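You operate a simulated robot arm through the tools that you are given. There is no shell and no other tool. Be economical: measure what you need, move in short steps, check, and stop when the job is done.

The job below is to be done with a simulated robot arm. You get a single attempt, and the scene is never put back.

## Task
Uncross the spool wires: white plug to socket 7, black to 5, yellow to 3, orange to 2.
Fine: four moves, one plug at a time; lift no plug while another wire lies across its wire; the blue plug stays.

The check looks at the end state, three seconds after you hand in, the way a careful person would. Anything else that was tipped, shoved, dropped, spilled or broken makes it a failure.

## Robot
A 6-joint arm with a two-finger parallel gripper, fixed in place. Base frame: the origin is at the foot of the arm, x ahead of it, y to its left, z up; the work surface is at about z = 850. Readings come in mm, rad, newtons and seconds.
With the tool pointing down near the work surface it reaches from about 140 to 820 mm from the base axis. Its first joint turns from -2.897 to 2.897 rad. Payload 3.91 kg.
The tool frame sits at the grasp point between the pads (the TCP): z along the fingers, y along the line on which they close. The tips reach 30 mm beyond it. Largest opening 110 mm; finger width 20, thickness 10; the body of the gripper, 48 by 112 mm, starts 55 mm behind the TCP.
Orientation is that of the tool frame in the base frame, as [roll, pitch, yaw] about the fixed x, y, z axes, in that order (R = Rz(yaw) Ry(pitch) Rx(roll)). With the fingers straight down and closing along the base's y, the tool's x points along the base's -x, its y along +y and its z along -z.

## Interface
- The arm moves only by the tool jog_arm. Its argument "series" is a list of rows, each a list of 3 entries, a list of its own where there are three numbers: the shift along the tool's x, y, z in cm, then the turn, a rotation vector about the tool's x, y, z in rad, then the finger opening in cm, from 0 to 11. In form: [[[dx, dy, dz], [rx, ry, rz], fingers], ...]. A call has 1 to 12 rows; each row shifts and turns the commanded pose from where the row before left it, along the tool's axes as they then stand. Each row takes 0.2 s and may step no farther than 50 mm and 0.15 rad from the row before; otherwise, or with a gripper value out of range, the whole call is refused. A pose out of reach is approached as far as the arm can. The call stops where the force on the tool passes 90 N (or 10 N more than at its start, if that is more) or the arm is blocked; 0.2 s more then pass. The fingers move at their own pace (about 108 mm/s each) and stop on an object; they squeeze with about 44 N. The grip force told is the motor's: it shows also when the fingers shut on nothing. Time passes only in rows, and 0.2 s behind the last, so rows that do not move let the fingers close. It gives the time, the measured TCP pose, the force on the tool (base axes), the opening and the grip force at its end, in the units of the frame above (readings bear some noise).
- Cameras (640 x 400 px; columns grow to the right, rows downward): "scene" is fixed at [218.2, -496.8, 1461.8]; the picture's right is [0.98, -0.22, 0.00], its down [-0.08, -0.37, -0.92] and it looks along [0.20, 0.90, -0.38] (base axes); focal length 311 px, centre (320, 200). "wrist" rides on the gripper at [77, 7, -114] in the tool frame; the picture's right is [-0.09, 1.00, 0.00], its down [-0.80, -0.07, -0.59] and it looks along [-0.59, -0.05, 0.80] (tool axes); focal length 270 px, centre (320, 200). There is no depth. A picture from a camera that has moved, and an enlarged one, comes with that camera's place and axes in the base frame and with its lens. The place of the scene camera against the robot may be out by one fixed shift of up to 12 mm in any direction.
- grab_frame(camera): a new picture of that camera. The clock stands still meanwhile.
- raise_lower(by): slides the trunk up (or, below 0, down) by that many mm; the arm rides with it, the base frame stays. It gives what a move gives, with no picture.
- enlarge(camera, box): a new picture of the part [left, top, right, bottom] of that camera's present view, enlarged. The clock stands still meanwhile.
- job_done(): hands the job in; it is judged then, once.

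Work in short steps. Places have to be worked out from the pictures, the camera data and where the tool is seen: move nearer, look again, correct. Check each grasp and each placing, and mend what went wrong. You have 120 turns and 84 pictures in all, those below and enlarged ones among them. Open the gripper and draw the arm clear of the work before you hand the job in, unless the task says otherwise; then end with one line.

The tools are called by a JSON object that holds its "op" and its "data". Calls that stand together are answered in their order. jog_arm: Moves the arm, as the interface text tells. Its arguments: {"type":"object","properties":{"series":{"type":"array","items":{"type":"array"}}},"required":["series"]} The other tools are called the same way: raise_lower (by) slides the trunk up or down; grab_frame (camera) takes a picture; enlarge (camera, box) takes an enlarged picture of a part of a camera's view; job_done () hands the job in.

At the start:

```text
time: 0.0
tool_pos: [363.6, 333.1, 1112.8]
orientation: [-3.141, 0.001, 3.14]
contact_force: [0.0, 0.4, 0.0]
gripper_width: 110.3
gripper_force: 0.0
trunk travel left (down, up): [-375.0, 165.0]
```

scene: 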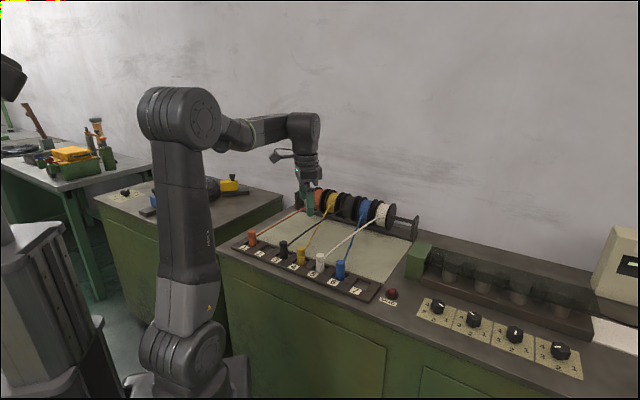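
wrist: 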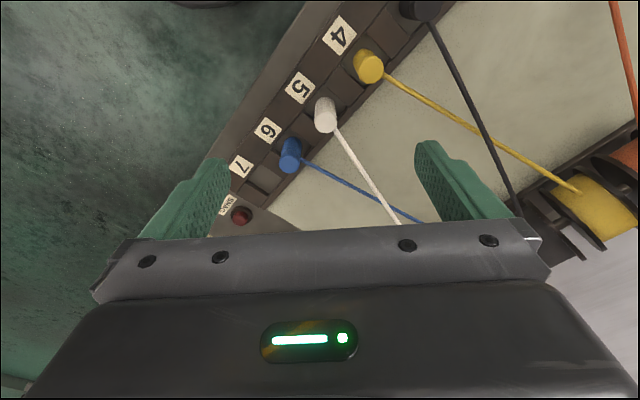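

I'll look closer at the board to see which plugs sit in which sockets and how the wires cross.

{"op": "enlarge", "data": {"camera": "scene", "box": [220, 170, 430, 310]}}

{"op": "enlarge", "data": {"camera": "wrist", "box": [200, 0, 640, 275]}}

```text
2.86 times, centred on (325, 240) of scene
camera zoom: at [218.2, -496.8, 1461.8], right [0.98, -0.22, 0.0], down [-0.08, -0.37, -0.92], along [0.2, 0.9, -0.38], focal length 889 px, centre (306, 86)
```

zoom: 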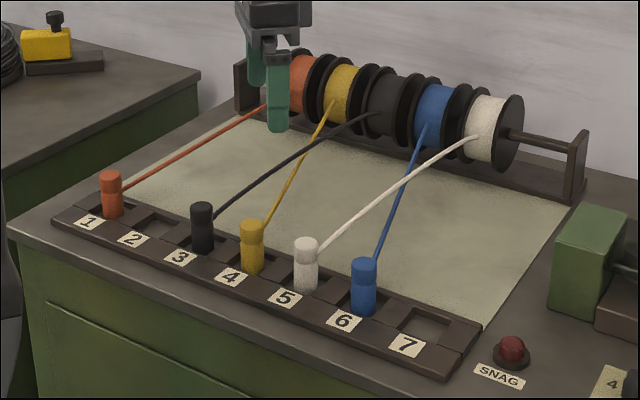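

```text
1.45 times, centred on (420, 138) of wrist
camera zoom: at [287.4, 340.1, 1227.4], right [0.09, 1.0, 0.0], down [0.8, -0.07, 0.59], along [0.59, -0.05, -0.8], focal length 393 px, centre (174, 291)
```

zoom: 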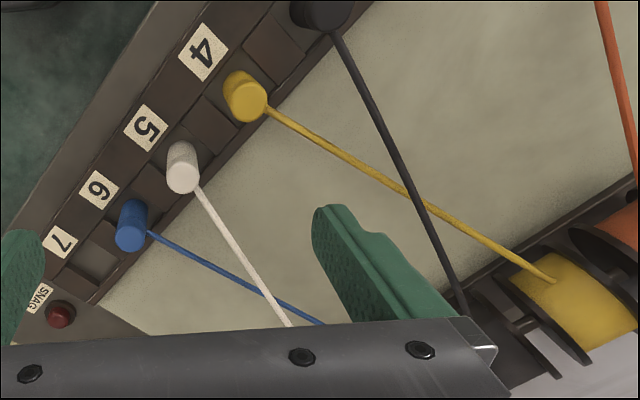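

White 5, black 3, yellow 4, orange 1, blue 6; white lies over blue and black over yellow, so the order is white, black, yellow, orange. The row of sockets runs at about 45° in the base frame, so I turn the tool to close along the row and hover above the white plug (about 405, 340).

{"op": "jog_arm", "data": {"series": [[[0, 0, 0], [0, 0, -0.131], 8], [[0, 0, 0], [0, 0, -0.131], 7], [[0, 0, 0], [0, 0, -0.131], 6], [[0, 0, 0], [0, 0, -0.131], 6], [[0, 0, 0], [0, 0, -0.131], 6], [[0, 0, 0], [0, 0, -0.131], 6], [[-3.4, -2.4, 0], [0, 0, 0], 6], [[0, 0, 4], [0, 0, 0], 6], [[0, 0, 3], [0, 0, 0], 6]]}}

{"op": "grab_frame", "data": {"camera": "wrist"}}

{"op": "grab_frame", "data": {"camera": "scene"}}

```text
time: 2.0
tool_pos: [408.3, 341.6, 1043.4]
orientation: [-3.14, 0.0, -2.354]
contact_force: [0.0, 0.2, 0.1]
gripper_width: 60.0
gripper_force: 0.0
trunk travel left (down, up): [-375.0, 165.0]
```

```text
79 pictures are left
camera wrist: at [348.8, 292.4, 1158.2], right [-0.64, 0.77, 0.0], down [0.62, 0.52, 0.59], along [0.46, 0.38, -0.8], focal length 270 px, centre (320, 200)
```

wrist: 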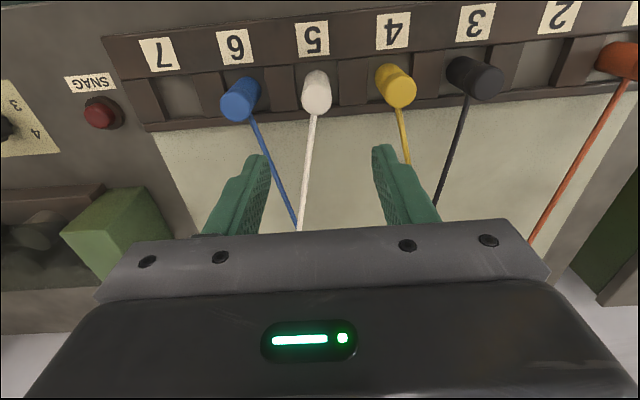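

```text
78 pictures are left
```

scene: 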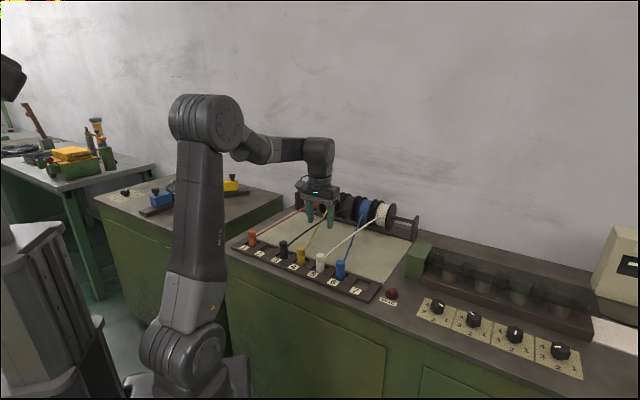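

White plug's top comes out near (403, 334, ~915), with 71 mm spacing along the 45° row. I shift 9 mm and go down to z ≈ 963 for a closer look.

{"op": "jog_arm", "data": {"series": [[[0.9, -0.2, 2], [0, 0, 0], 6], [[0, 0, 3], [0, 0, 0], 6], [[0, 0, 3], [0, 0, 0], 6], [[0, 0, 0], [0, 0, 0], 6]]}}

{"op": "grab_frame", "data": {"camera": "wrist"}}

{"op": "enlarge", "data": {"camera": "scene", "box": [240, 170, 420, 310]}}

```text
time: 3.0
tool_pos: [404.3, 333.6, 963.2]
orientation: [-3.141, 0.0, -2.354]
contact_force: [-0.4, -0.3, -0.9]
gripper_width: 60.1
gripper_force: 0.0
trunk travel left (down, up): [-375.0, 165.0]
```

```text
77 pictures are left
camera wrist: at [344.7, 285.0, 1077.1], right [-0.64, 0.77, 0.0], down [0.62, 0.52, 0.59], along [0.46, 0.38, -0.8], focal length 270 px, centre (320, 200)
```

wrist: 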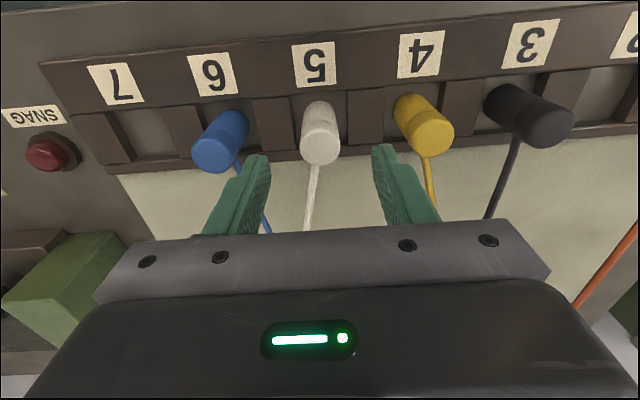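

```text
2.86 times, centred on (330, 240) of scene
camera zoom: at [218.2, -496.8, 1461.8], right [0.98, -0.22, 0.0], down [-0.08, -0.37, -0.92], along [0.2, 0.9, -0.38], focal length 889 px, centre (291, 86)
```

zoom: 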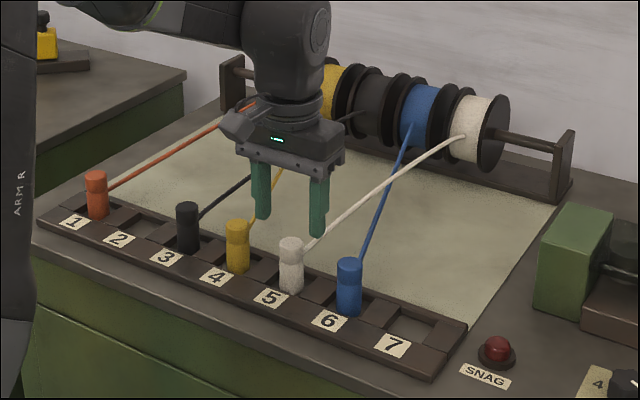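

Two views agree: plug top at (404, 334, 913), exactly under the TCP. I go down to z ≈ 905 (tips 875, above the frame dividers) and close.

{"op": "jog_arm", "data": {"series": [[[0, 0, 3], [0, 0, 0], 6], [[0, 0, 2.8], [0, 0, 0], 6], [[0, 0, 0], [0, 0, 0], 6]]}}

{"op": "enlarge", "data": {"camera": "scene", "box": [270, 190, 390, 310]}}

{"op": "grab_frame", "data": {"camera": "wrist"}}

```text
time: 3.8
tool_pos: [404.1, 332.1, 906.1]
orientation: [3.142, 0.001, -2.355]
contact_force: [0.0, 0.0, -0.5]
gripper_width: 60.2
gripper_force: 0.1
trunk travel left (down, up): [-375.0, 165.0]
```

```text
3.33 times, centred on (330, 250) of scene
camera zoom: at [218.2, -496.8, 1461.8], right [0.98, -0.22, 0.0], down [-0.08, -0.37, -0.92], along [0.2, 0.9, -0.38], focal length 1037 px, centre (287, 33)
```

zoom: 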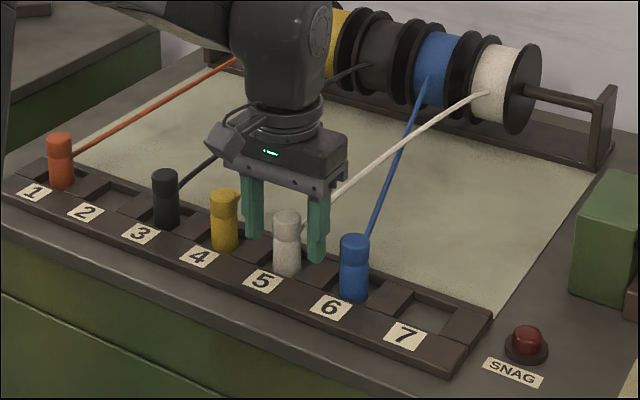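

```text
74 pictures are left
camera wrist: at [344.8, 284.1, 1020.1], right [-0.64, 0.77, 0.0], down [0.62, 0.52, 0.59], along [0.46, 0.38, -0.8], focal length 270 px, centre (320, 200)
```

wrist: 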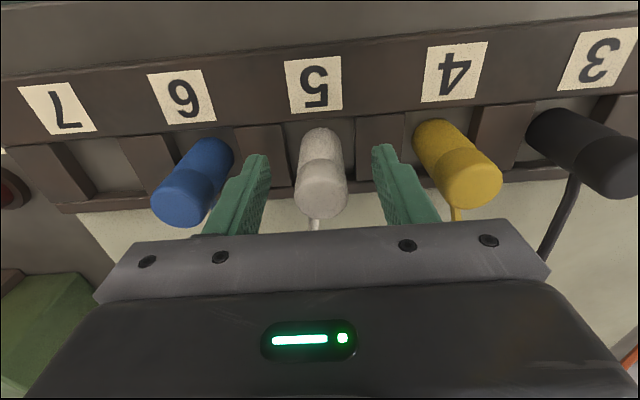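

Plug sits centred between the pads; closing.

{"op": "jog_arm", "data": {"series": [[[0, 0, 0], [0, 0, 0], 4], [[0, 0, 0], [0, 0, 0], 1], [[0, 0, 0], [0, 0, 0], 1], [[0, 0, 0], [0, 0, 0], 1]]}}

```text
time: 4.8
tool_pos: [404.2, 333.1, 906.3]
orientation: [3.141, -0.001, -2.354]
contact_force: [-0.3, 0.1, -0.7]
gripper_width: 26.3
gripper_force: 43.8
trunk travel left (down, up): [-375.0, 165.0]
```

Gripped at 26 mm. I lift straight up in short steps and look.

{"op": "jog_arm", "data": {"series": [[[0, 0, -1], [0, 0, 0], 1], [[0, 0, -2], [0, 0, 0], 1], [[0, 0, -2], [0, 0, 0], 1], [[0, 0, -2], [0, 0, 0], 1], [[0, 0, -1.5], [0, 0, 0], 1], [[0, 0, 0], [0, 0, 0], 1]]}}

{"op": "grab_frame", "data": {"camera": "wrist"}}

{"op": "enlarge", "data": {"camera": "scene", "box": [240, 170, 420, 310]}}

```text
time: 6.2
tool_pos: [402.7, 331.1, 991.9]
orientation: [-3.141, 0.001, -2.354]
contact_force: [0.6, -0.4, -0.4]
gripper_width: 26.5
gripper_force: 44.0
trunk travel left (down, up): [-375.0, 165.0]
```

```text
73 pictures are left
camera wrist: at [342.8, 283.3, 1105.6], right [-0.64, 0.77, 0.0], down [0.62, 0.52, 0.59], along [0.46, 0.38, -0.8], focal length 270 px, centre (320, 200)
```

wrist: 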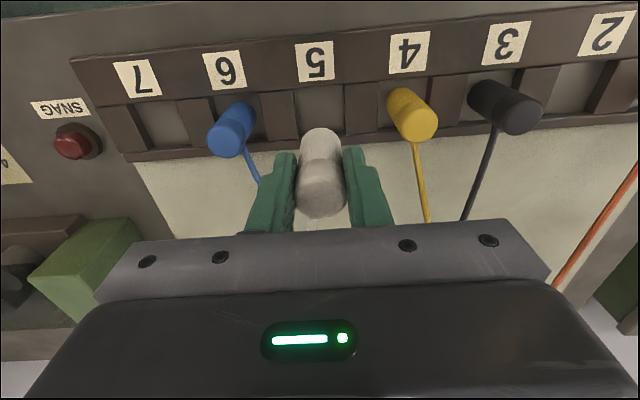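

```text
2.86 times, centred on (330, 240) of scene
camera zoom: at [218.2, -496.8, 1461.8], right [0.98, -0.22, 0.0], down [-0.08, -0.37, -0.92], along [0.2, 0.9, -0.38], focal length 889 px, centre (291, 86)
```

zoom: 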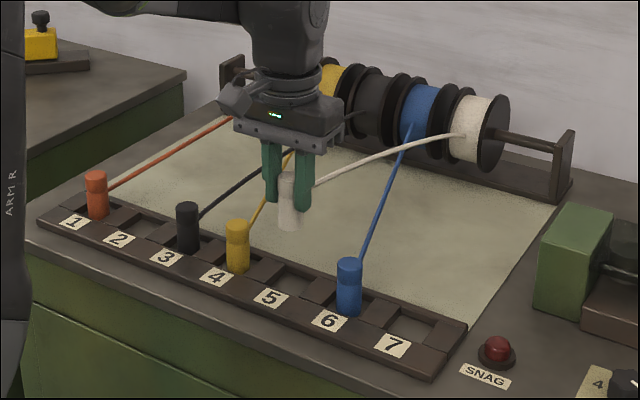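

White is free of the socket, bottom around z 940, above blue's top (913). I carry it 142 mm along the row (tool −y) over blue to above socket 7.

{"op": "jog_arm", "data": {"series": [[[0, -2, 0], [0, 0, 0], 1], [[0, -3, 0], [0, 0, 0], 1], [[0, -3, 0], [0, 0, 0], 1], [[0, -3, 0], [0, 0, 0], 1], [[0, -2.2, 0], [0, 0, 0], 1], [[0, -1, 0], [0, 0, 0], 1], [[0, 0, 0], [0, 0, 0], 1]]}}

{"op": "grab_frame", "data": {"camera": "wrist"}}

{"op": "enlarge", "data": {"camera": "scene", "box": [240, 170, 420, 310]}}

```text
time: 7.8
tool_pos: [500.6, 232.2, 992.4]
orientation: [3.14, 0.001, -2.355]
contact_force: [0.6, -0.7, -0.4]
gripper_width: 26.5
gripper_force: 44.3
trunk travel left (down, up): [-375.0, 165.0]
```

```text
71 pictures are left
camera wrist: at [440.4, 182.8, 1105.6], right [-0.64, 0.77, 0.0], down [0.62, 0.52, 0.59], along [0.46, 0.38, -0.8], focal length 270 px, centre (320, 200)
```

wrist: 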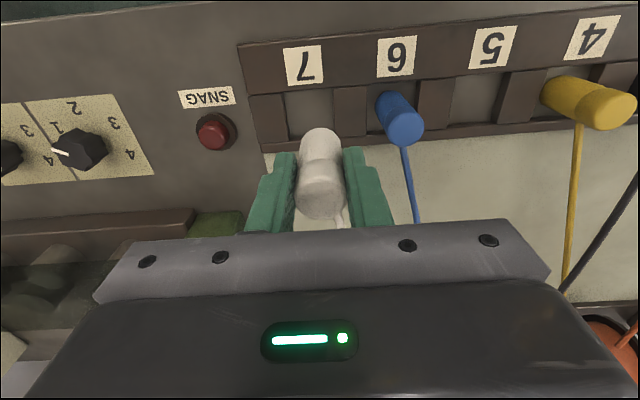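

```text
2.86 times, centred on (330, 240) of scene
camera zoom: at [218.2, -496.8, 1461.8], right [0.98, -0.22, 0.0], down [-0.08, -0.37, -0.92], along [0.2, 0.9, -0.38], focal length 889 px, centre (291, 86)
```

zoom: 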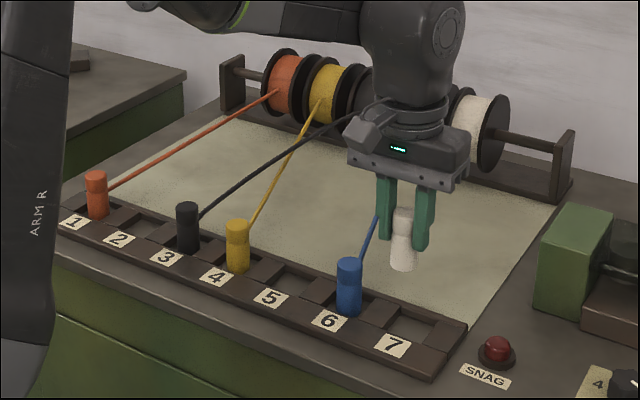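

Comparing the socket frame in the two wrist views, the pitch is 75 mm, so socket 7 is at about (510, 227). I correct by 10.5 mm along the row and 3 mm toward the spools, and go part of the way down.

{"op": "jog_arm", "data": {"series": [[[-0.31, -1.05, 0], [0, 0, 0], 1], [[0, 0, 2], [0, 0, 0], 1], [[0, 0, 2], [0, 0, 0], 1], [[0, 0, 0], [0, 0, 0], 1]]}}

{"op": "grab_frame", "data": {"camera": "wrist"}}

{"op": "enlarge", "data": {"camera": "scene", "box": [270, 190, 420, 310]}}

```text
time: 8.8
tool_pos: [509.9, 227.3, 949.7]
orientation: [3.142, 0.0, -2.355]
contact_force: [-0.2, 1.1, -1.4]
gripper_width: 26.6
gripper_force: 44.4
trunk travel left (down, up): [-375.0, 165.0]
```

```text
69 pictures are left
camera wrist: at [450.6, 178.7, 1064.0], right [-0.64, 0.77, 0.0], down [0.62, 0.52, 0.59], along [0.46, 0.38, -0.8], focal length 270 px, centre (320, 200)
```

wrist: 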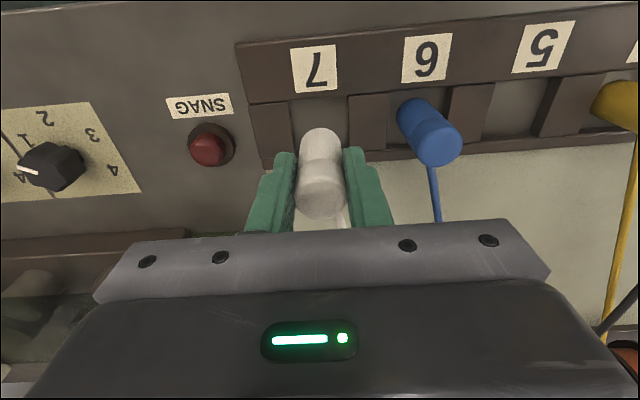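

```text
3.33 times, centred on (345, 250) of scene
camera zoom: at [218.2, -496.8, 1461.8], right [0.98, -0.22, 0.0], down [-0.08, -0.37, -0.92], along [0.2, 0.9, -0.38], focal length 1037 px, centre (237, 33)
```

zoom: 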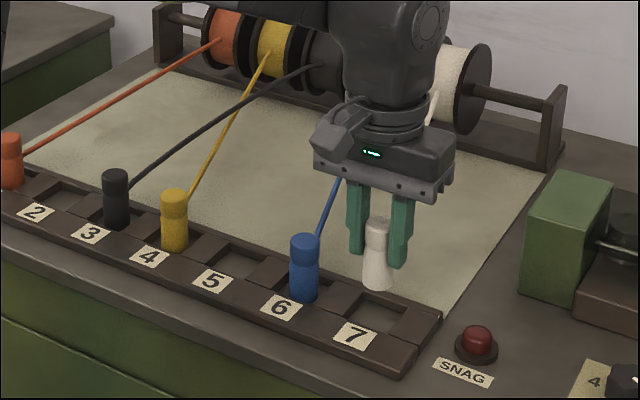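

Label 7 now sits as label 5 did before grasping, so the alignment is good. I lower to the grasp height in short steps.

{"op": "jog_arm", "data": {"series": [[[0, 0, 1.5], [0, 0, 0], 1], [[0, 0, 1.5], [0, 0, 0], 1], [[0, 0, 0.8], [0, 0, 0], 1], [[0, 0, 0], [0, 0, 0], 1]]}}

{"op": "grab_frame", "data": {"camera": "wrist"}}

{"op": "enlarge", "data": {"camera": "scene", "box": [270, 190, 420, 310]}}

```text
time: 9.8
tool_pos: [511.2, 225.7, 912.4]
orientation: [-3.141, 0.0, -2.355]
contact_force: [-1.3, 0.5, -0.8]
gripper_width: 26.5
gripper_force: 43.8
trunk travel left (down, up): [-375.0, 165.0]
```

```text
67 pictures are left
camera wrist: at [451.2, 177.4, 1025.4], right [-0.64, 0.77, 0.0], down [0.62, 0.52, 0.59], along [0.46, 0.38, -0.8], focal length 270 px, centre (320, 200)
```

wrist: 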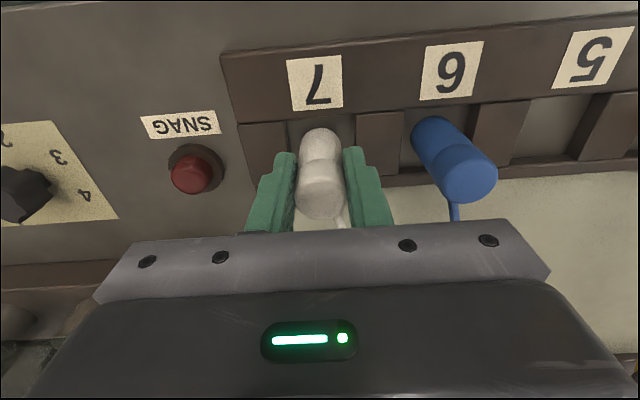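

```text
3.33 times, centred on (345, 250) of scene
camera zoom: at [218.2, -496.8, 1461.8], right [0.98, -0.22, 0.0], down [-0.08, -0.37, -0.92], along [0.2, 0.9, -0.38], focal length 1037 px, centre (237, 33)
```

zoom: 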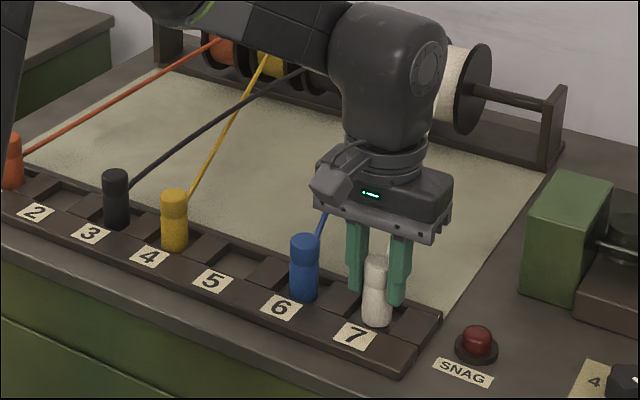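

About 6 mm to go; lowering further until seated.

{"op": "jog_arm", "data": {"series": [[[0, 0, 0.3], [0, 0, 0], 1], [[0, 0, 0.3], [0, 0, 0], 1], [[0, 0, 0], [0, 0, 0], 1]]}}

{"op": "grab_frame", "data": {"camera": "wrist"}}

```text
time: 10.6
tool_pos: [509.8, 225.5, 907.8]
orientation: [-3.141, -0.002, -2.354]
contact_force: [-0.4, -0.8, -1.0]
gripper_width: 26.3
gripper_force: 44.0
trunk travel left (down, up): [-375.0, 165.0]
```

```text
65 pictures are left
camera wrist: at [451.4, 176.9, 1020.7], right [-0.64, 0.77, 0.0], down [0.62, 0.52, 0.59], along [0.46, 0.38, -0.8], focal length 270 px, centre (320, 200)
```

wrist: 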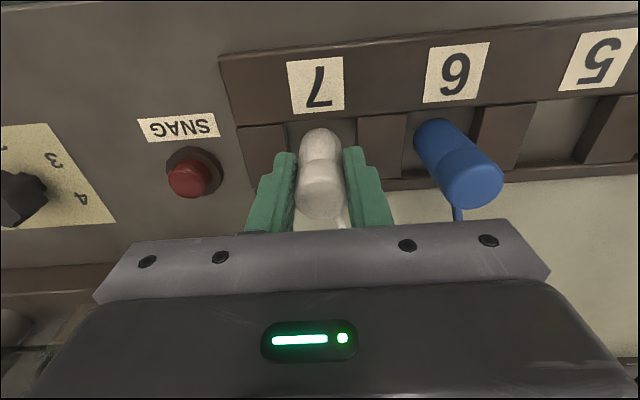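

Nearly at the original height with no contact force yet; I ease down 1–2 mm more to feel the seat.

{"op": "jog_arm", "data": {"series": [[[0, 0, 0.1], [0, 0, 0], 1], [[0, 0, 0.1], [0, 0, 0], 1], [[0, 0, 0], [0, 0, 0], 1]]}}

```text
time: 11.4
tool_pos: [511.1, 226.3, 905.7]
orientation: [3.142, 0.003, -2.354]
contact_force: [2.0, -2.6, 14.9]
gripper_width: 26.5
gripper_force: 44.1
trunk travel left (down, up): [-375.0, 165.0]
```

Upward force of 15 N: the plug is seated. I open to 60 mm and back straight up.

{"op": "jog_arm", "data": {"series": [[[0, 0, -0.1], [0, 0, 0], 3], [[0, 0, 0], [0, 0, 0], 5.5], [[0, 0, 0], [0, 0, 0], 5.5], [[0, 0, -2], [0, 0, 0], 5.5], [[0, 0, -3], [0, 0, 0], 5.5], [[0, 0, -4], [0, 0, 0], 5.5], [[0, 0, 0], [0, 0, 0], 5.5]]}}

{"op": "grab_frame", "data": {"camera": "wrist"}}

{"op": "enlarge", "data": {"camera": "scene", "box": [230, 170, 420, 310]}}

```text
time: 13.0
tool_pos: [513.1, 228.2, 998.3]
orientation: [-3.141, -0.001, -2.355]
contact_force: [0.5, 0.0, 0.0]
gripper_width: 54.9
gripper_force: 0.0
trunk travel left (down, up): [-375.0, 165.0]
```

```text
64 pictures are left
camera wrist: at [453.7, 179.6, 1112.5], right [-0.64, 0.77, 0.0], down [0.62, 0.52, 0.59], along [0.46, 0.38, -0.8], focal length 270 px, centre (320, 200)
```

wrist: 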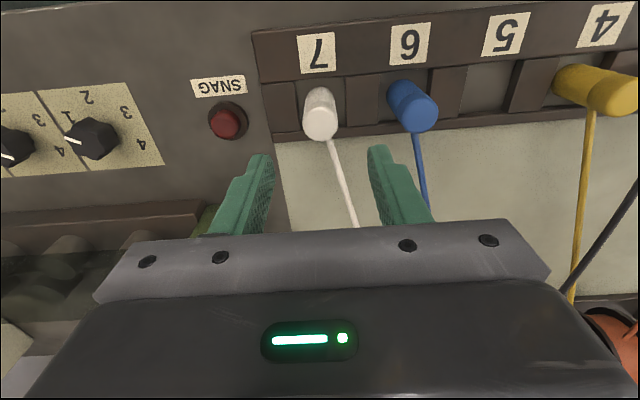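

```text
2.86 times, centred on (325, 240) of scene
camera zoom: at [218.2, -496.8, 1461.8], right [0.98, -0.22, 0.0], down [-0.08, -0.37, -0.92], along [0.2, 0.9, -0.38], focal length 889 px, centre (306, 86)
```

zoom: 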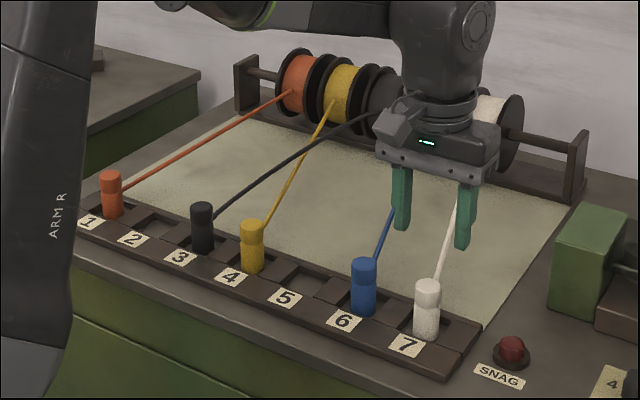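

White stands upright in 7. Now I move 300 mm along the row, at z ≈ 998, to above the black plug at socket 3 (about 298, 439).

{"op": "jog_arm", "data": {"series": [[[0.29, 3, 0], [0, 0, 0], 5.5], [[0, 4.5, 0], [0, 0, 0], 5.5], [[0, 4.5, 0], [0, 0, 0], 5.5], [[0, 4.5, 0], [0, 0, 0], 5.5], [[0, 4.5, 0], [0, 0, 0], 5.5], [[0, 4.5, 0], [0, 0, 0], 5.5], [[0, 3, 0], [0, 0, 0], 5.5], [[0, 1.6, 0], [0, 0, 0], 5.5], [[0, 0, 2], [0, 0, 0], 5.5], [[0, 0, 0], [0, 0, 0], 5.5]]}}

{"op": "grab_frame", "data": {"camera": "wrist"}}

{"op": "enlarge", "data": {"camera": "scene", "box": [230, 170, 420, 310]}}

```text
time: 15.2
tool_pos: [296.7, 437.0, 974.9]
orientation: [-3.14, -0.002, -2.355]
contact_force: [-0.5, 0.3, 0.9]
gripper_width: 55.0
gripper_force: 0.1
trunk travel left (down, up): [-375.0, 165.0]
```

```text
62 pictures are left
camera wrist: at [237.5, 388.5, 1088.5], right [-0.64, 0.77, 0.0], down [0.62, 0.52, 0.59], along [0.46, 0.38, -0.8], focal length 270 px, centre (320, 200)
```

wrist: 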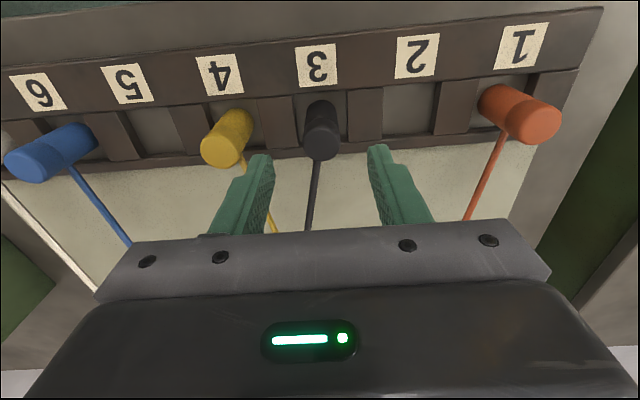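

```text
2.86 times, centred on (325, 240) of scene
camera zoom: at [218.2, -496.8, 1461.8], right [0.98, -0.22, 0.0], down [-0.08, -0.37, -0.92], along [0.2, 0.9, -0.38], focal length 889 px, centre (306, 86)
```

zoom: 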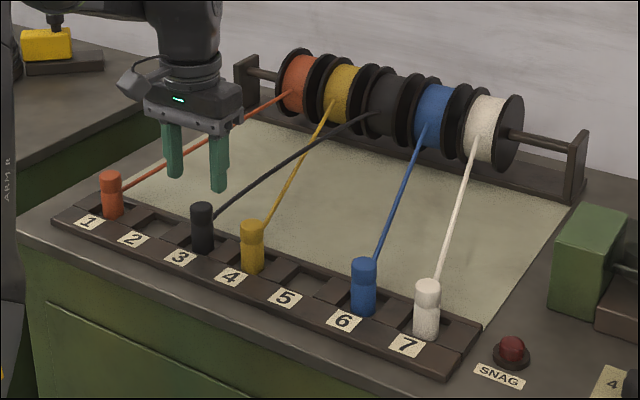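

Blue and white are now uncrossed. Black is centred under the tool; I shift 2 mm toward the spools, go down to z ≈ 906 and check before closing.

{"op": "jog_arm", "data": {"series": [[[-0.2, 0.05, 2], [0, 0, 0], 5.5], [[0, 0, 2.5], [0, 0, 0], 5.5], [[0, 0, 2.4], [0, 0, 0], 5.5], [[0, 0, 0], [0, 0, 0], 5.5]]}}

{"op": "grab_frame", "data": {"camera": "wrist"}}

{"op": "enlarge", "data": {"camera": "scene", "box": [230, 190, 380, 300]}}

```text
time: 16.2
tool_pos: [297.5, 440.3, 907.3]
orientation: [-3.141, 0.0, -2.354]
contact_force: [-0.2, 0.4, -0.1]
gripper_width: 54.9
gripper_force: 0.0
trunk travel left (down, up): [-375.0, 165.0]
```

```text
60 pictures are left
camera wrist: at [239.1, 390.4, 1020.5], right [-0.64, 0.77, 0.0], down [0.62, 0.52, 0.59], along [0.46, 0.38, -0.8], focal length 270 px, centre (320, 200)
```

wrist: 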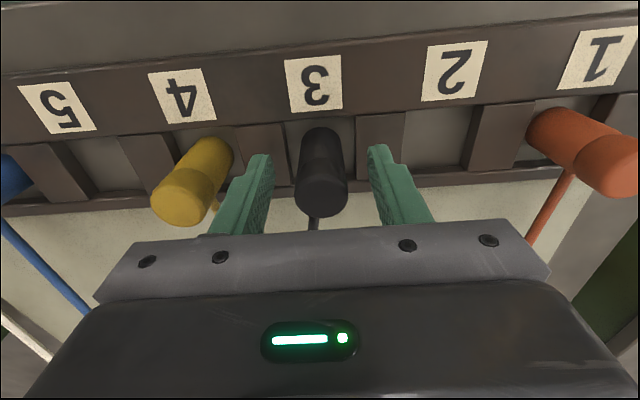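

```text
3.64 times, centred on (305, 245) of scene
camera zoom: at [218.2, -496.8, 1461.8], right [0.98, -0.22, 0.0], down [-0.08, -0.37, -0.92], along [0.2, 0.9, -0.38], focal length 1131 px, centre (374, 36)
```

zoom: 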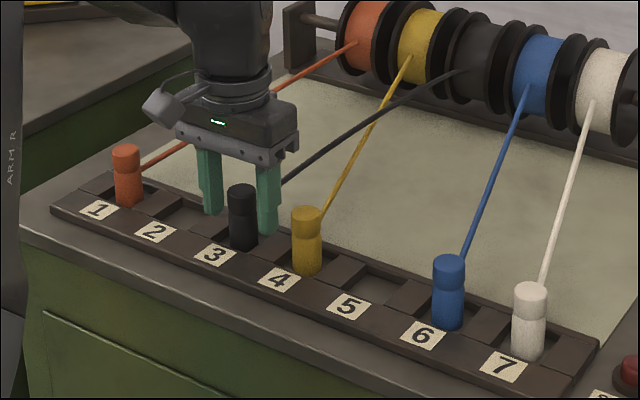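

Same picture as with white; I close, then lift 85 mm.

{"op": "jog_arm", "data": {"series": [[[0, 0, 0], [0, 0, 0], 3], [[0, 0, 0], [0, 0, 0], 1], [[0, 0, 0], [0, 0, 0], 1], [[0, 0, 0], [0, 0, 0], 1], [[0, 0, -1], [0, 0, 0], 1], [[0, 0, -2], [0, 0, 0], 1], [[0, 0, -2], [0, 0, 0], 1], [[0, 0, -2], [0, 0, 0], 1], [[0, 0, -1.5], [0, 0, 0], 1], [[0, 0, 0], [0, 0, 0], 1]]}}

{"op": "enlarge", "data": {"camera": "scene", "box": [230, 170, 420, 310]}}

```text
time: 18.4
tool_pos: [298.5, 438.2, 991.2]
orientation: [3.141, -0.001, -2.354]
contact_force: [0.6, 0.2, -1.2]
gripper_width: 26.4
gripper_force: 43.9
trunk travel left (down, up): [-375.0, 165.0]
```

```text
2.86 times, centred on (325, 240) of scene
camera zoom: at [218.2, -496.8, 1461.8], right [0.98, -0.22, 0.0], down [-0.08, -0.37, -0.92], along [0.2, 0.9, -0.38], focal length 889 px, centre (306, 86)
```

zoom: 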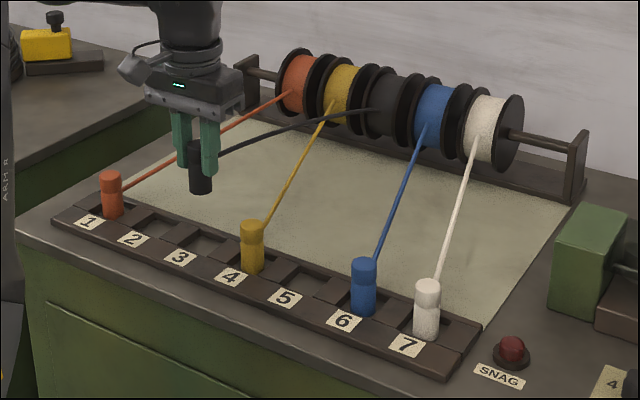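

Black is lifted with its wire above yellow's. I carry it 150 mm over yellow to socket 5 (404, 333) and lower part way.

{"op": "jog_arm", "data": {"series": [[[0, -2, 0], [0, 0, 0], 1], [[0, -3, 0], [0, 0, 0], 1], [[0, -3, 0], [0, 0, 0], 1], [[0, -3, 0], [0, 0, 0], 1], [[0, -2.5, 0], [0, 0, 0], 1], [[0, -1.5, 0], [0, 0, 0], 1], [[0, 0, 0], [0, 0, 0], 1], [[0, 0, 2], [0, 0, 0], 1], [[0, 0, 2], [0, 0, 0], 1], [[0, 0, 0], [0, 0, 0], 1]]}}

{"op": "grab_frame", "data": {"camera": "wrist"}}

{"op": "enlarge", "data": {"camera": "scene", "box": [230, 170, 420, 310]}}

```text
time: 20.6
tool_pos: [403.5, 331.2, 951.0]
orientation: [-3.141, -0.001, -2.353]
contact_force: [-0.5, 0.4, -1.6]
gripper_width: 26.6
gripper_force: 44.6
trunk travel left (down, up): [-375.0, 165.0]
```

```text
57 pictures are left
camera wrist: at [344.5, 282.9, 1064.8], right [-0.64, 0.77, 0.0], down [0.62, 0.52, 0.59], along [0.46, 0.38, -0.8], focal length 270 px, centre (320, 200)
```

wrist: 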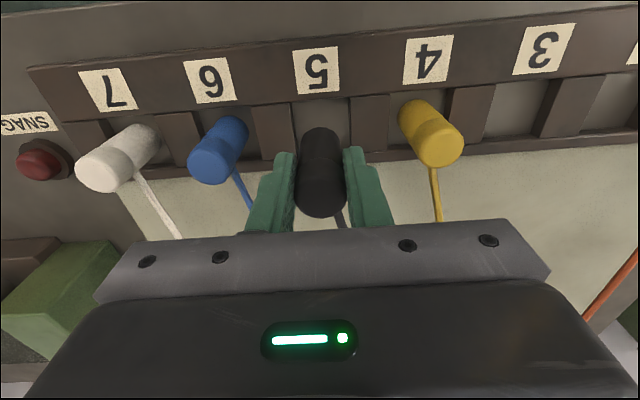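

```text
2.86 times, centred on (325, 240) of scene
camera zoom: at [218.2, -496.8, 1461.8], right [0.98, -0.22, 0.0], down [-0.08, -0.37, -0.92], along [0.2, 0.9, -0.38], focal length 889 px, centre (306, 86)
```

zoom: 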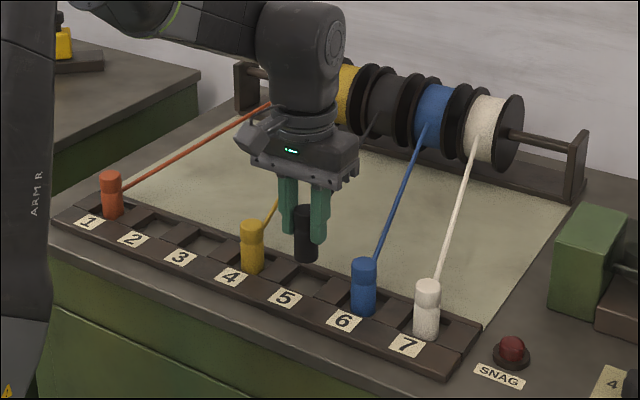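

Aligned within about 2 mm; I nudge 1.5 mm toward the spools and lower to about 908.

{"op": "jog_arm", "data": {"series": [[[-0.15, 0, 1.5], [0, 0, 0], 1], [[0, 0, 1.5], [0, 0, 0], 1], [[0, 0, 1.2], [0, 0, 0], 1], [[0, 0, 0], [0, 0, 0], 1]]}}

{"op": "grab_frame", "data": {"camera": "wrist"}}

```text
time: 21.6
tool_pos: [403.0, 336.0, 909.6]
orientation: [3.141, 0.0, -2.354]
contact_force: [1.5, 0.2, -0.6]
gripper_width: 26.3
gripper_force: 44.5
trunk travel left (down, up): [-375.0, 165.0]
```

```text
55 pictures are left
camera wrist: at [343.7, 286.0, 1023.2], right [-0.64, 0.77, 0.0], down [0.62, 0.52, 0.59], along [0.46, 0.38, -0.8], focal length 270 px, centre (320, 200)
```

wrist: 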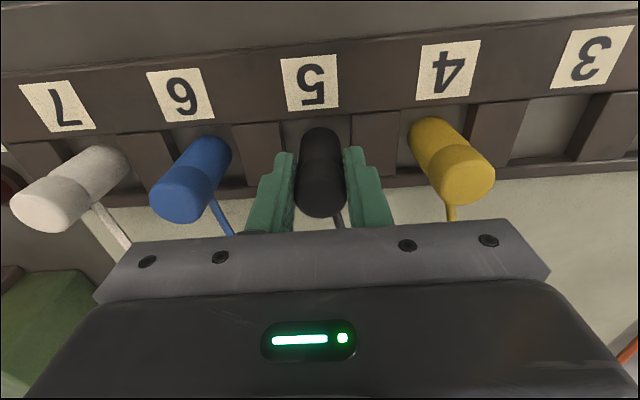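

Label 5 sits 3 px left of the reference and s reads 2–3 mm off, so I shift −2.5 mm along the row and lower by 3 mm.

{"op": "jog_arm", "data": {"series": [[[0, -0.25, 0], [0, 0, 0], 1], [[0, 0, 0.2], [0, 0, 0], 1], [[0, 0, 0.1], [0, 0, 0], 1], [[0, 0, 0], [0, 0, 0], 1]]}}

```text
time: 22.6
tool_pos: [405.1, 331.8, 906.8]
orientation: [3.141, -0.001, -2.354]
contact_force: [1.2, 1.8, 6.0]
gripper_width: 26.6
gripper_force: 43.4
trunk travel left (down, up): [-375.0, 165.0]
```

Touching the seat (6 N). I ease down 1 mm more.

{"op": "jog_arm", "data": {"series": [[[0, 0, 0.1], [0, 0, 0], 1], [[0, 0, 0], [0, 0, 0], 1]]}}

{"op": "enlarge", "data": {"camera": "scene", "box": [260, 190, 410, 300]}}

```text
time: 23.2
tool_pos: [405.8, 332.3, 908.0]
orientation: [3.14, 0.0, -2.354]
contact_force: [4.7, 0.6, 11.8]
gripper_width: 26.8
gripper_force: 44.4
trunk travel left (down, up): [-375.0, 165.0]
```

```text
3.64 times, centred on (335, 245) of scene
camera zoom: at [218.2, -496.8, 1461.8], right [0.98, -0.22, 0.0], down [-0.08, -0.37, -0.92], along [0.2, 0.9, -0.38], focal length 1131 px, centre (266, 36)
```

zoom: 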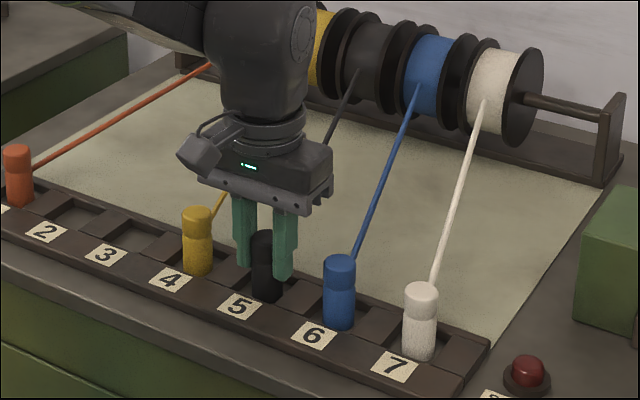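

Black is at its grasp height with 12 N of support, seated in 5. Release and rise.

{"op": "jog_arm", "data": {"series": [[[0, 0, -0.1], [0, 0, 0], 3], [[0, 0, 0], [0, 0, 0], 5.5], [[0, 0, 0], [0, 0, 0], 5.5], [[0, 0, -2], [0, 0, 0], 5.5], [[0, 0, -3], [0, 0, 0], 5.5], [[0, 0, -3], [0, 0, 0], 5.5], [[0, 2, 0], [0, 0, 0], 5.5], [[0, 3.5, 0], [0, 0, 0], 5.5], [[0, 2, 0], [0, 0, 0], 5.5], [[0, 0, 0], [0, 0, 0], 5.5]]}}

{"op": "grab_frame", "data": {"camera": "wrist"}}

{"op": "enlarge", "data": {"camera": "scene", "box": [230, 170, 420, 310]}}

```text
time: 25.4
tool_pos: [353.8, 386.3, 985.5]
orientation: [3.142, 0.001, -2.354]
contact_force: [0.1, 1.4, 1.0]
gripper_width: 55.1
gripper_force: 0.1
trunk travel left (down, up): [-375.0, 165.0]
```

```text
53 pictures are left
camera wrist: at [294.4, 337.5, 1099.5], right [-0.64, 0.77, 0.0], down [0.62, 0.52, 0.59], along [0.46, 0.38, -0.8], focal length 270 px, centre (320, 200)
```

wrist: 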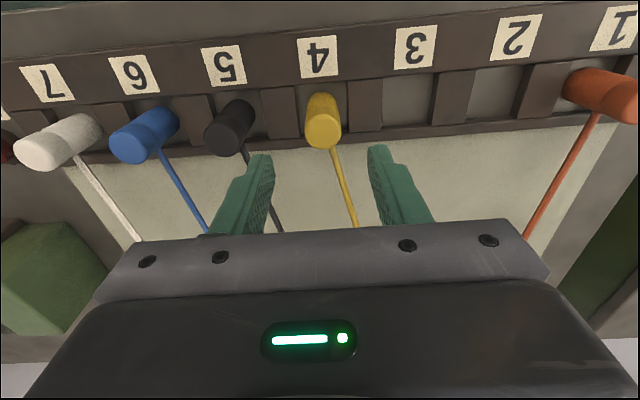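

```text
2.86 times, centred on (325, 240) of scene
camera zoom: at [218.2, -496.8, 1461.8], right [0.98, -0.22, 0.0], down [-0.08, -0.37, -0.92], along [0.2, 0.9, -0.38], focal length 889 px, centre (306, 86)
```

zoom: 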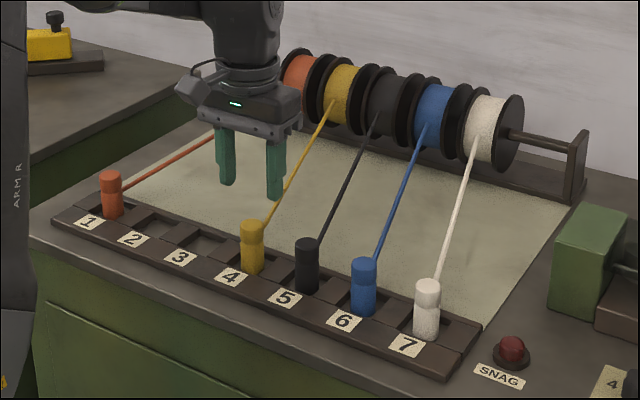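

Black is upright in 5 and uncrossed. Now yellow at socket 4 (351, 386): small correction, then down to 906.

{"op": "jog_arm", "data": {"series": [[[0.2, 0.15, 2], [0, 0, 0], 5.5], [[0, 0, 3], [0, 0, 0], 5.5], [[0, 0, 2.8], [0, 0, 0], 5.5], [[0, 0, 0], [0, 0, 0], 5.5]]}}

{"op": "grab_frame", "data": {"camera": "wrist"}}

```text
time: 26.4
tool_pos: [350.8, 384.2, 907.9]
orientation: [3.14, -0.002, -2.353]
contact_force: [-0.3, 0.6, -0.7]
gripper_width: 54.9
gripper_force: 0.1
trunk travel left (down, up): [-375.0, 165.0]
```

```text
51 pictures are left
camera wrist: at [291.1, 335.2, 1021.3], right [-0.64, 0.77, 0.0], down [0.62, 0.52, 0.59], along [0.46, 0.38, -0.8], focal length 270 px, centre (320, 200)
```

wrist: 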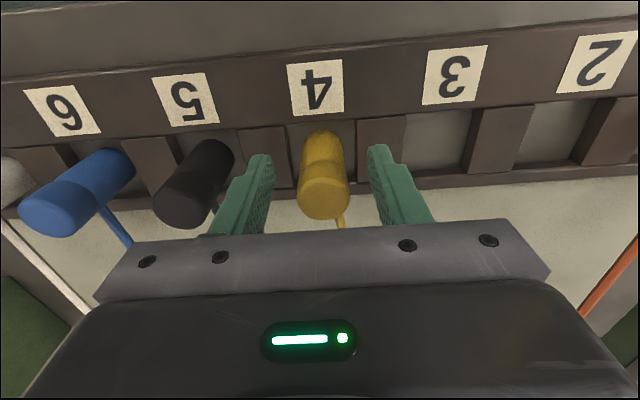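

Yellow is centred. Close and lift 60 mm; no plug needs to be crossed.

{"op": "jog_arm", "data": {"series": [[[0, 0, 0], [0, 0, 0], 3], [[0, 0, 0], [0, 0, 0], 1], [[0, 0, 0], [0, 0, 0], 1], [[0, 0, 0], [0, 0, 0], 1], [[0, 0, -1], [0, 0, 0], 1], [[0, 0, -2], [0, 0, 0], 1], [[0, 0, -2], [0, 0, 0], 1], [[0, 0, -1], [0, 0, 0], 1], [[0, 0, 0], [0, 0, 0], 1]]}}

{"op": "grab_frame", "data": {"camera": "wrist"}}

{"op": "enlarge", "data": {"camera": "scene", "box": [230, 170, 420, 310]}}

```text
time: 28.4
tool_pos: [351.7, 385.8, 967.7]
orientation: [3.14, 0.001, -2.353]
contact_force: [0.0, 0.5, -1.5]
gripper_width: 26.3
gripper_force: 43.7
trunk travel left (down, up): [-375.0, 165.0]
```

```text
50 pictures are left
camera wrist: at [291.1, 336.8, 1081.6], right [-0.64, 0.77, 0.0], down [0.62, 0.52, 0.59], along [0.46, 0.38, -0.8], focal length 270 px, centre (320, 200)
```

wrist: 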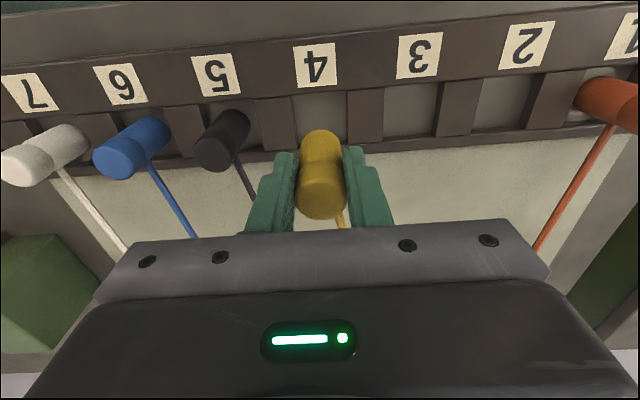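

```text
2.86 times, centred on (325, 240) of scene
camera zoom: at [218.2, -496.8, 1461.8], right [0.98, -0.22, 0.0], down [-0.08, -0.37, -0.92], along [0.2, 0.9, -0.38], focal length 889 px, centre (306, 86)
```

zoom: 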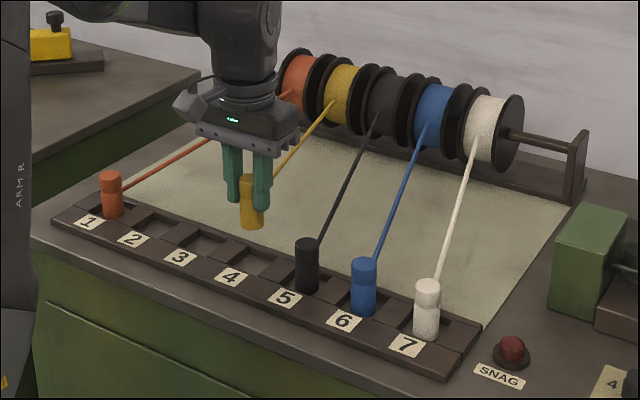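

Yellow is lifted cleanly. I move 75 mm along the row to socket 3 (298, 439) and lower to about 926.

{"op": "jog_arm", "data": {"series": [[[0, 2, 0], [0, 0, 0], 1], [[0, 3.5, 0], [0, 0, 0], 1], [[0, 2, 0], [0, 0, 0], 1], [[0, 0, 0], [0, 0, 0], 1], [[0, 0, 2], [0, 0, 0], 1], [[0, 0, 2], [0, 0, 0], 1], [[0, 0, 0], [0, 0, 0], 1]]}}

{"op": "grab_frame", "data": {"camera": "wrist"}}

{"op": "enlarge", "data": {"camera": "scene", "box": [230, 190, 380, 300]}}

```text
time: 30.0
tool_pos: [296.9, 436.6, 929.2]
orientation: [-3.141, 0.0, -2.354]
contact_force: [0.0, -1.3, -1.2]
gripper_width: 26.5
gripper_force: 44.0
trunk travel left (down, up): [-375.0, 165.0]
```

```text
48 pictures are left
camera wrist: at [237.7, 387.6, 1043.3], right [-0.64, 0.77, 0.0], down [0.62, 0.52, 0.59], along [0.46, 0.38, -0.8], focal length 270 px, centre (320, 200)
```

wrist: 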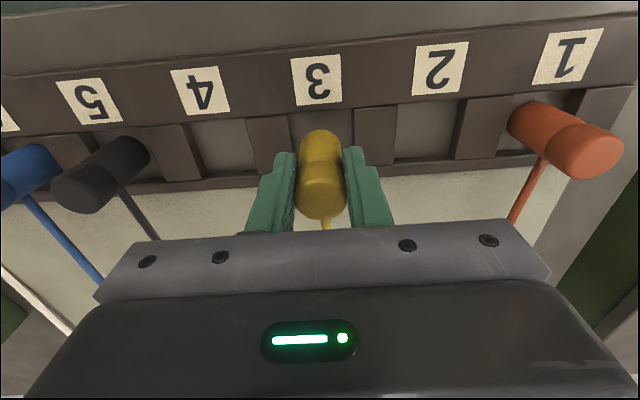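

```text
3.64 times, centred on (305, 245) of scene
camera zoom: at [218.2, -496.8, 1461.8], right [0.98, -0.22, 0.0], down [-0.08, -0.37, -0.92], along [0.2, 0.9, -0.38], focal length 1131 px, centre (374, 36)
```

zoom: 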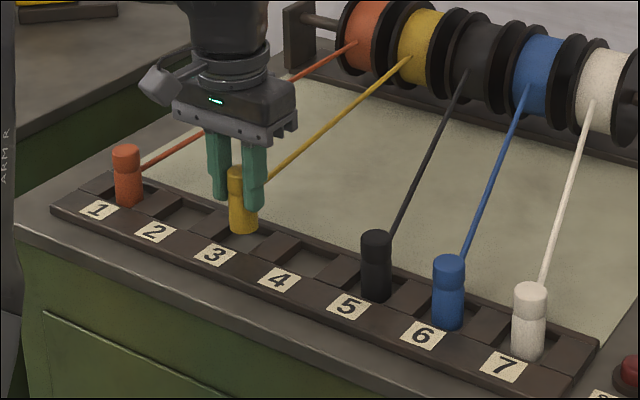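

Aligned along the row; 1.5 mm toward the spools, then lower to 908.

{"op": "jog_arm", "data": {"series": [[[-0.15, 0, 0], [0, 0, 0], 1], [[0, 0, 1.3], [0, 0, 0], 1], [[0, 0, 0.8], [0, 0, 0], 1], [[0, 0, 0], [0, 0, 0], 1]]}}

{"op": "grab_frame", "data": {"camera": "wrist"}}

```text
time: 31.0
tool_pos: [298.3, 437.6, 907.7]
orientation: [-3.141, 0.0, -2.353]
contact_force: [0.8, -0.2, -1.0]
gripper_width: 26.7
gripper_force: 43.4
trunk travel left (down, up): [-375.0, 165.0]
```

```text
46 pictures are left
camera wrist: at [238.3, 389.2, 1022.1], right [-0.64, 0.77, 0.0], down [0.62, 0.52, 0.59], along [0.46, 0.38, -0.8], focal length 270 px, centre (320, 200)
```

wrist: 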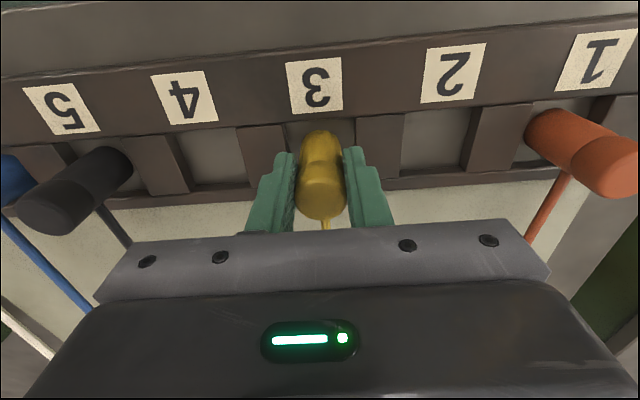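

Well placed; easing down to feel the seat.

{"op": "jog_arm", "data": {"series": [[[0, 0, 0.1], [0, 0, 0], 1], [[0, 0, 0.1], [0, 0, 0], 1], [[0, 0, 0], [0, 0, 0], 1]]}}

```text
time: 31.8
tool_pos: [298.0, 438.2, 908.4]
orientation: [-3.14, 0.002, -2.352]
contact_force: [-2.6, -3.0, 17.6]
gripper_width: 26.4
gripper_force: 43.6
trunk travel left (down, up): [-375.0, 165.0]
```

Seated (18 N). Release, rise, and move 150 mm along the row to orange at socket 1 (192, 545).

{"op": "jog_arm", "data": {"series": [[[0, 0, -0.1], [0, 0, 0], 3], [[0, 0, 0], [0, 0, 0], 5.5], [[0, 0, 0], [0, 0, 0], 5.5], [[0, 0, -2], [0, 0, 0], 5.5], [[0, 0, -3], [0, 0, 0], 5.5], [[0, 0, -3], [0, 0, 0], 5.5], [[0, 3, 0], [0, 0, 0], 5.5], [[0, 4.5, 0], [0, 0, 0], 5.5], [[0, 4.5, 0], [0, 0, 0], 5.5], [[0, 3, 0], [0, 0, 0], 5.5], [[0, 0, 0], [0, 0, 0], 5.5]]}}

{"op": "grab_frame", "data": {"camera": "wrist"}}

{"op": "enlarge", "data": {"camera": "scene", "box": [210, 160, 420, 310]}}

```text
time: 34.2
tool_pos: [189.0, 542.5, 984.7]
orientation: [3.141, -0.001, -2.357]
contact_force: [1.0, 0.0, 0.6]
gripper_width: 54.8
gripper_force: 0.0
trunk travel left (down, up): [-375.0, 165.0]
```

```text
45 pictures are left
camera wrist: at [129.7, 494.0, 1099.2], right [-0.64, 0.77, 0.0], down [0.62, 0.52, 0.59], along [0.46, 0.38, -0.8], focal length 270 px, centre (320, 200)
```

wrist: 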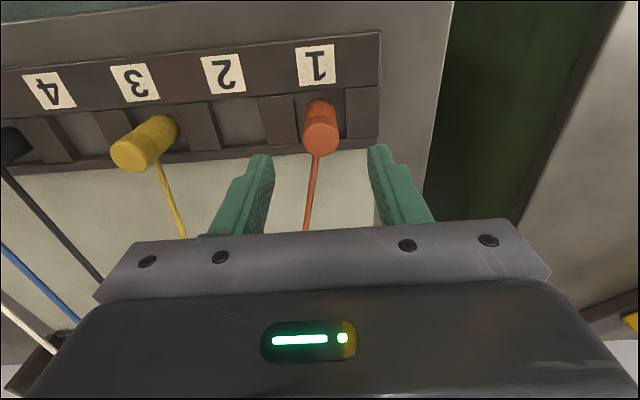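

```text
2.67 times, centred on (315, 235) of scene
camera zoom: at [218.2, -496.8, 1461.8], right [0.98, -0.22, 0.0], down [-0.08, -0.37, -0.92], along [0.2, 0.9, -0.38], focal length 830 px, centre (333, 107)
```

zoom: 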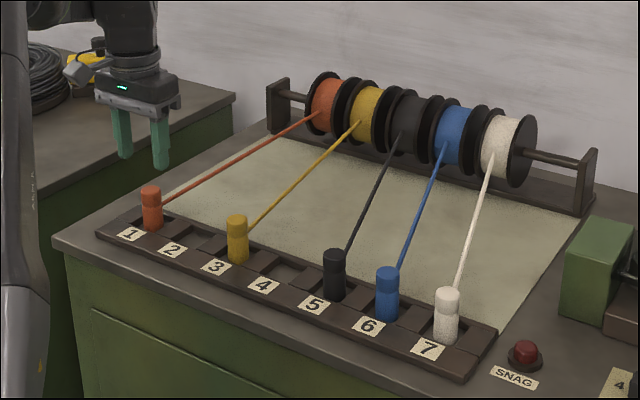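

Yellow is fine in 3. Over orange the tool is 4 mm too far from the spools; I correct and go down to 907.

{"op": "jog_arm", "data": {"series": [[[-0.35, 0, 2], [0, 0, 0], 5.5], [[0, 0, 3], [0, 0, 0], 5.5], [[0, 0, 2.7], [0, 0, 0], 5.5], [[0, 0, 0], [0, 0, 0], 5.5]]}}

{"op": "grab_frame", "data": {"camera": "wrist"}}

```text
time: 35.2
tool_pos: [193.2, 547.3, 907.2]
orientation: [3.142, 0.0, -2.356]
contact_force: [-0.2, -0.7, 0.0]
gripper_width: 54.8
gripper_force: 0.0
trunk travel left (down, up): [-375.0, 165.0]
```

```text
43 pictures are left
camera wrist: at [134.3, 498.4, 1021.3], right [-0.64, 0.77, 0.0], down [0.62, 0.52, 0.59], along [0.46, 0.38, -0.8], focal length 270 px, centre (320, 200)
```

wrist: 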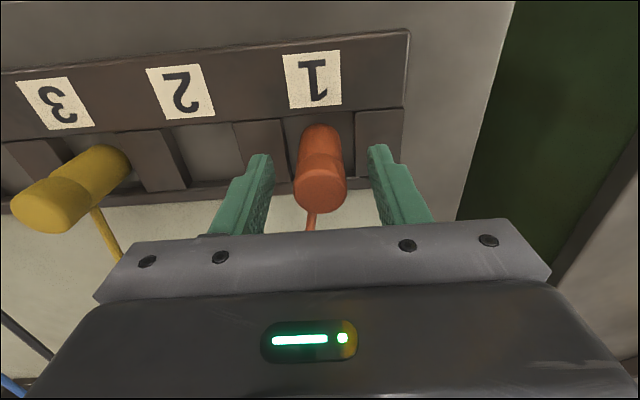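

Now about 2 mm too far toward the spools; I correct, close and lift 60 mm.

{"op": "jog_arm", "data": {"series": [[[0.2, 0, 0], [0, 0, 0], 5.5], [[0, 0, 0], [0, 0, 0], 3], [[0, 0, 0], [0, 0, 0], 1], [[0, 0, 0], [0, 0, 0], 1], [[0, 0, 0], [0, 0, 0], 1], [[0, 0, -1], [0, 0, 0], 1], [[0, 0, -2], [0, 0, 0], 1], [[0, 0, -2], [0, 0, 0], 1], [[0, 0, -1], [0, 0, 0], 1], [[0, 0, 0], [0, 0, 0], 1]]}}

{"op": "grab_frame", "data": {"camera": "wrist"}}

```text
time: 37.4
tool_pos: [191.7, 547.5, 969.3]
orientation: [-3.141, 0.0, -2.355]
contact_force: [0.5, -1.1, -1.1]
gripper_width: 26.2
gripper_force: 44.3
trunk travel left (down, up): [-375.0, 165.0]
```

```text
42 pictures are left
camera wrist: at [132.0, 497.4, 1082.9], right [-0.64, 0.77, 0.0], down [0.62, 0.52, 0.59], along [0.46, 0.38, -0.8], focal length 270 px, centre (320, 200)
```

wrist: 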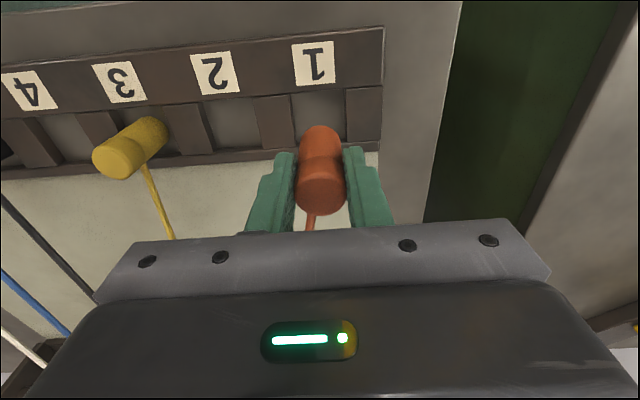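

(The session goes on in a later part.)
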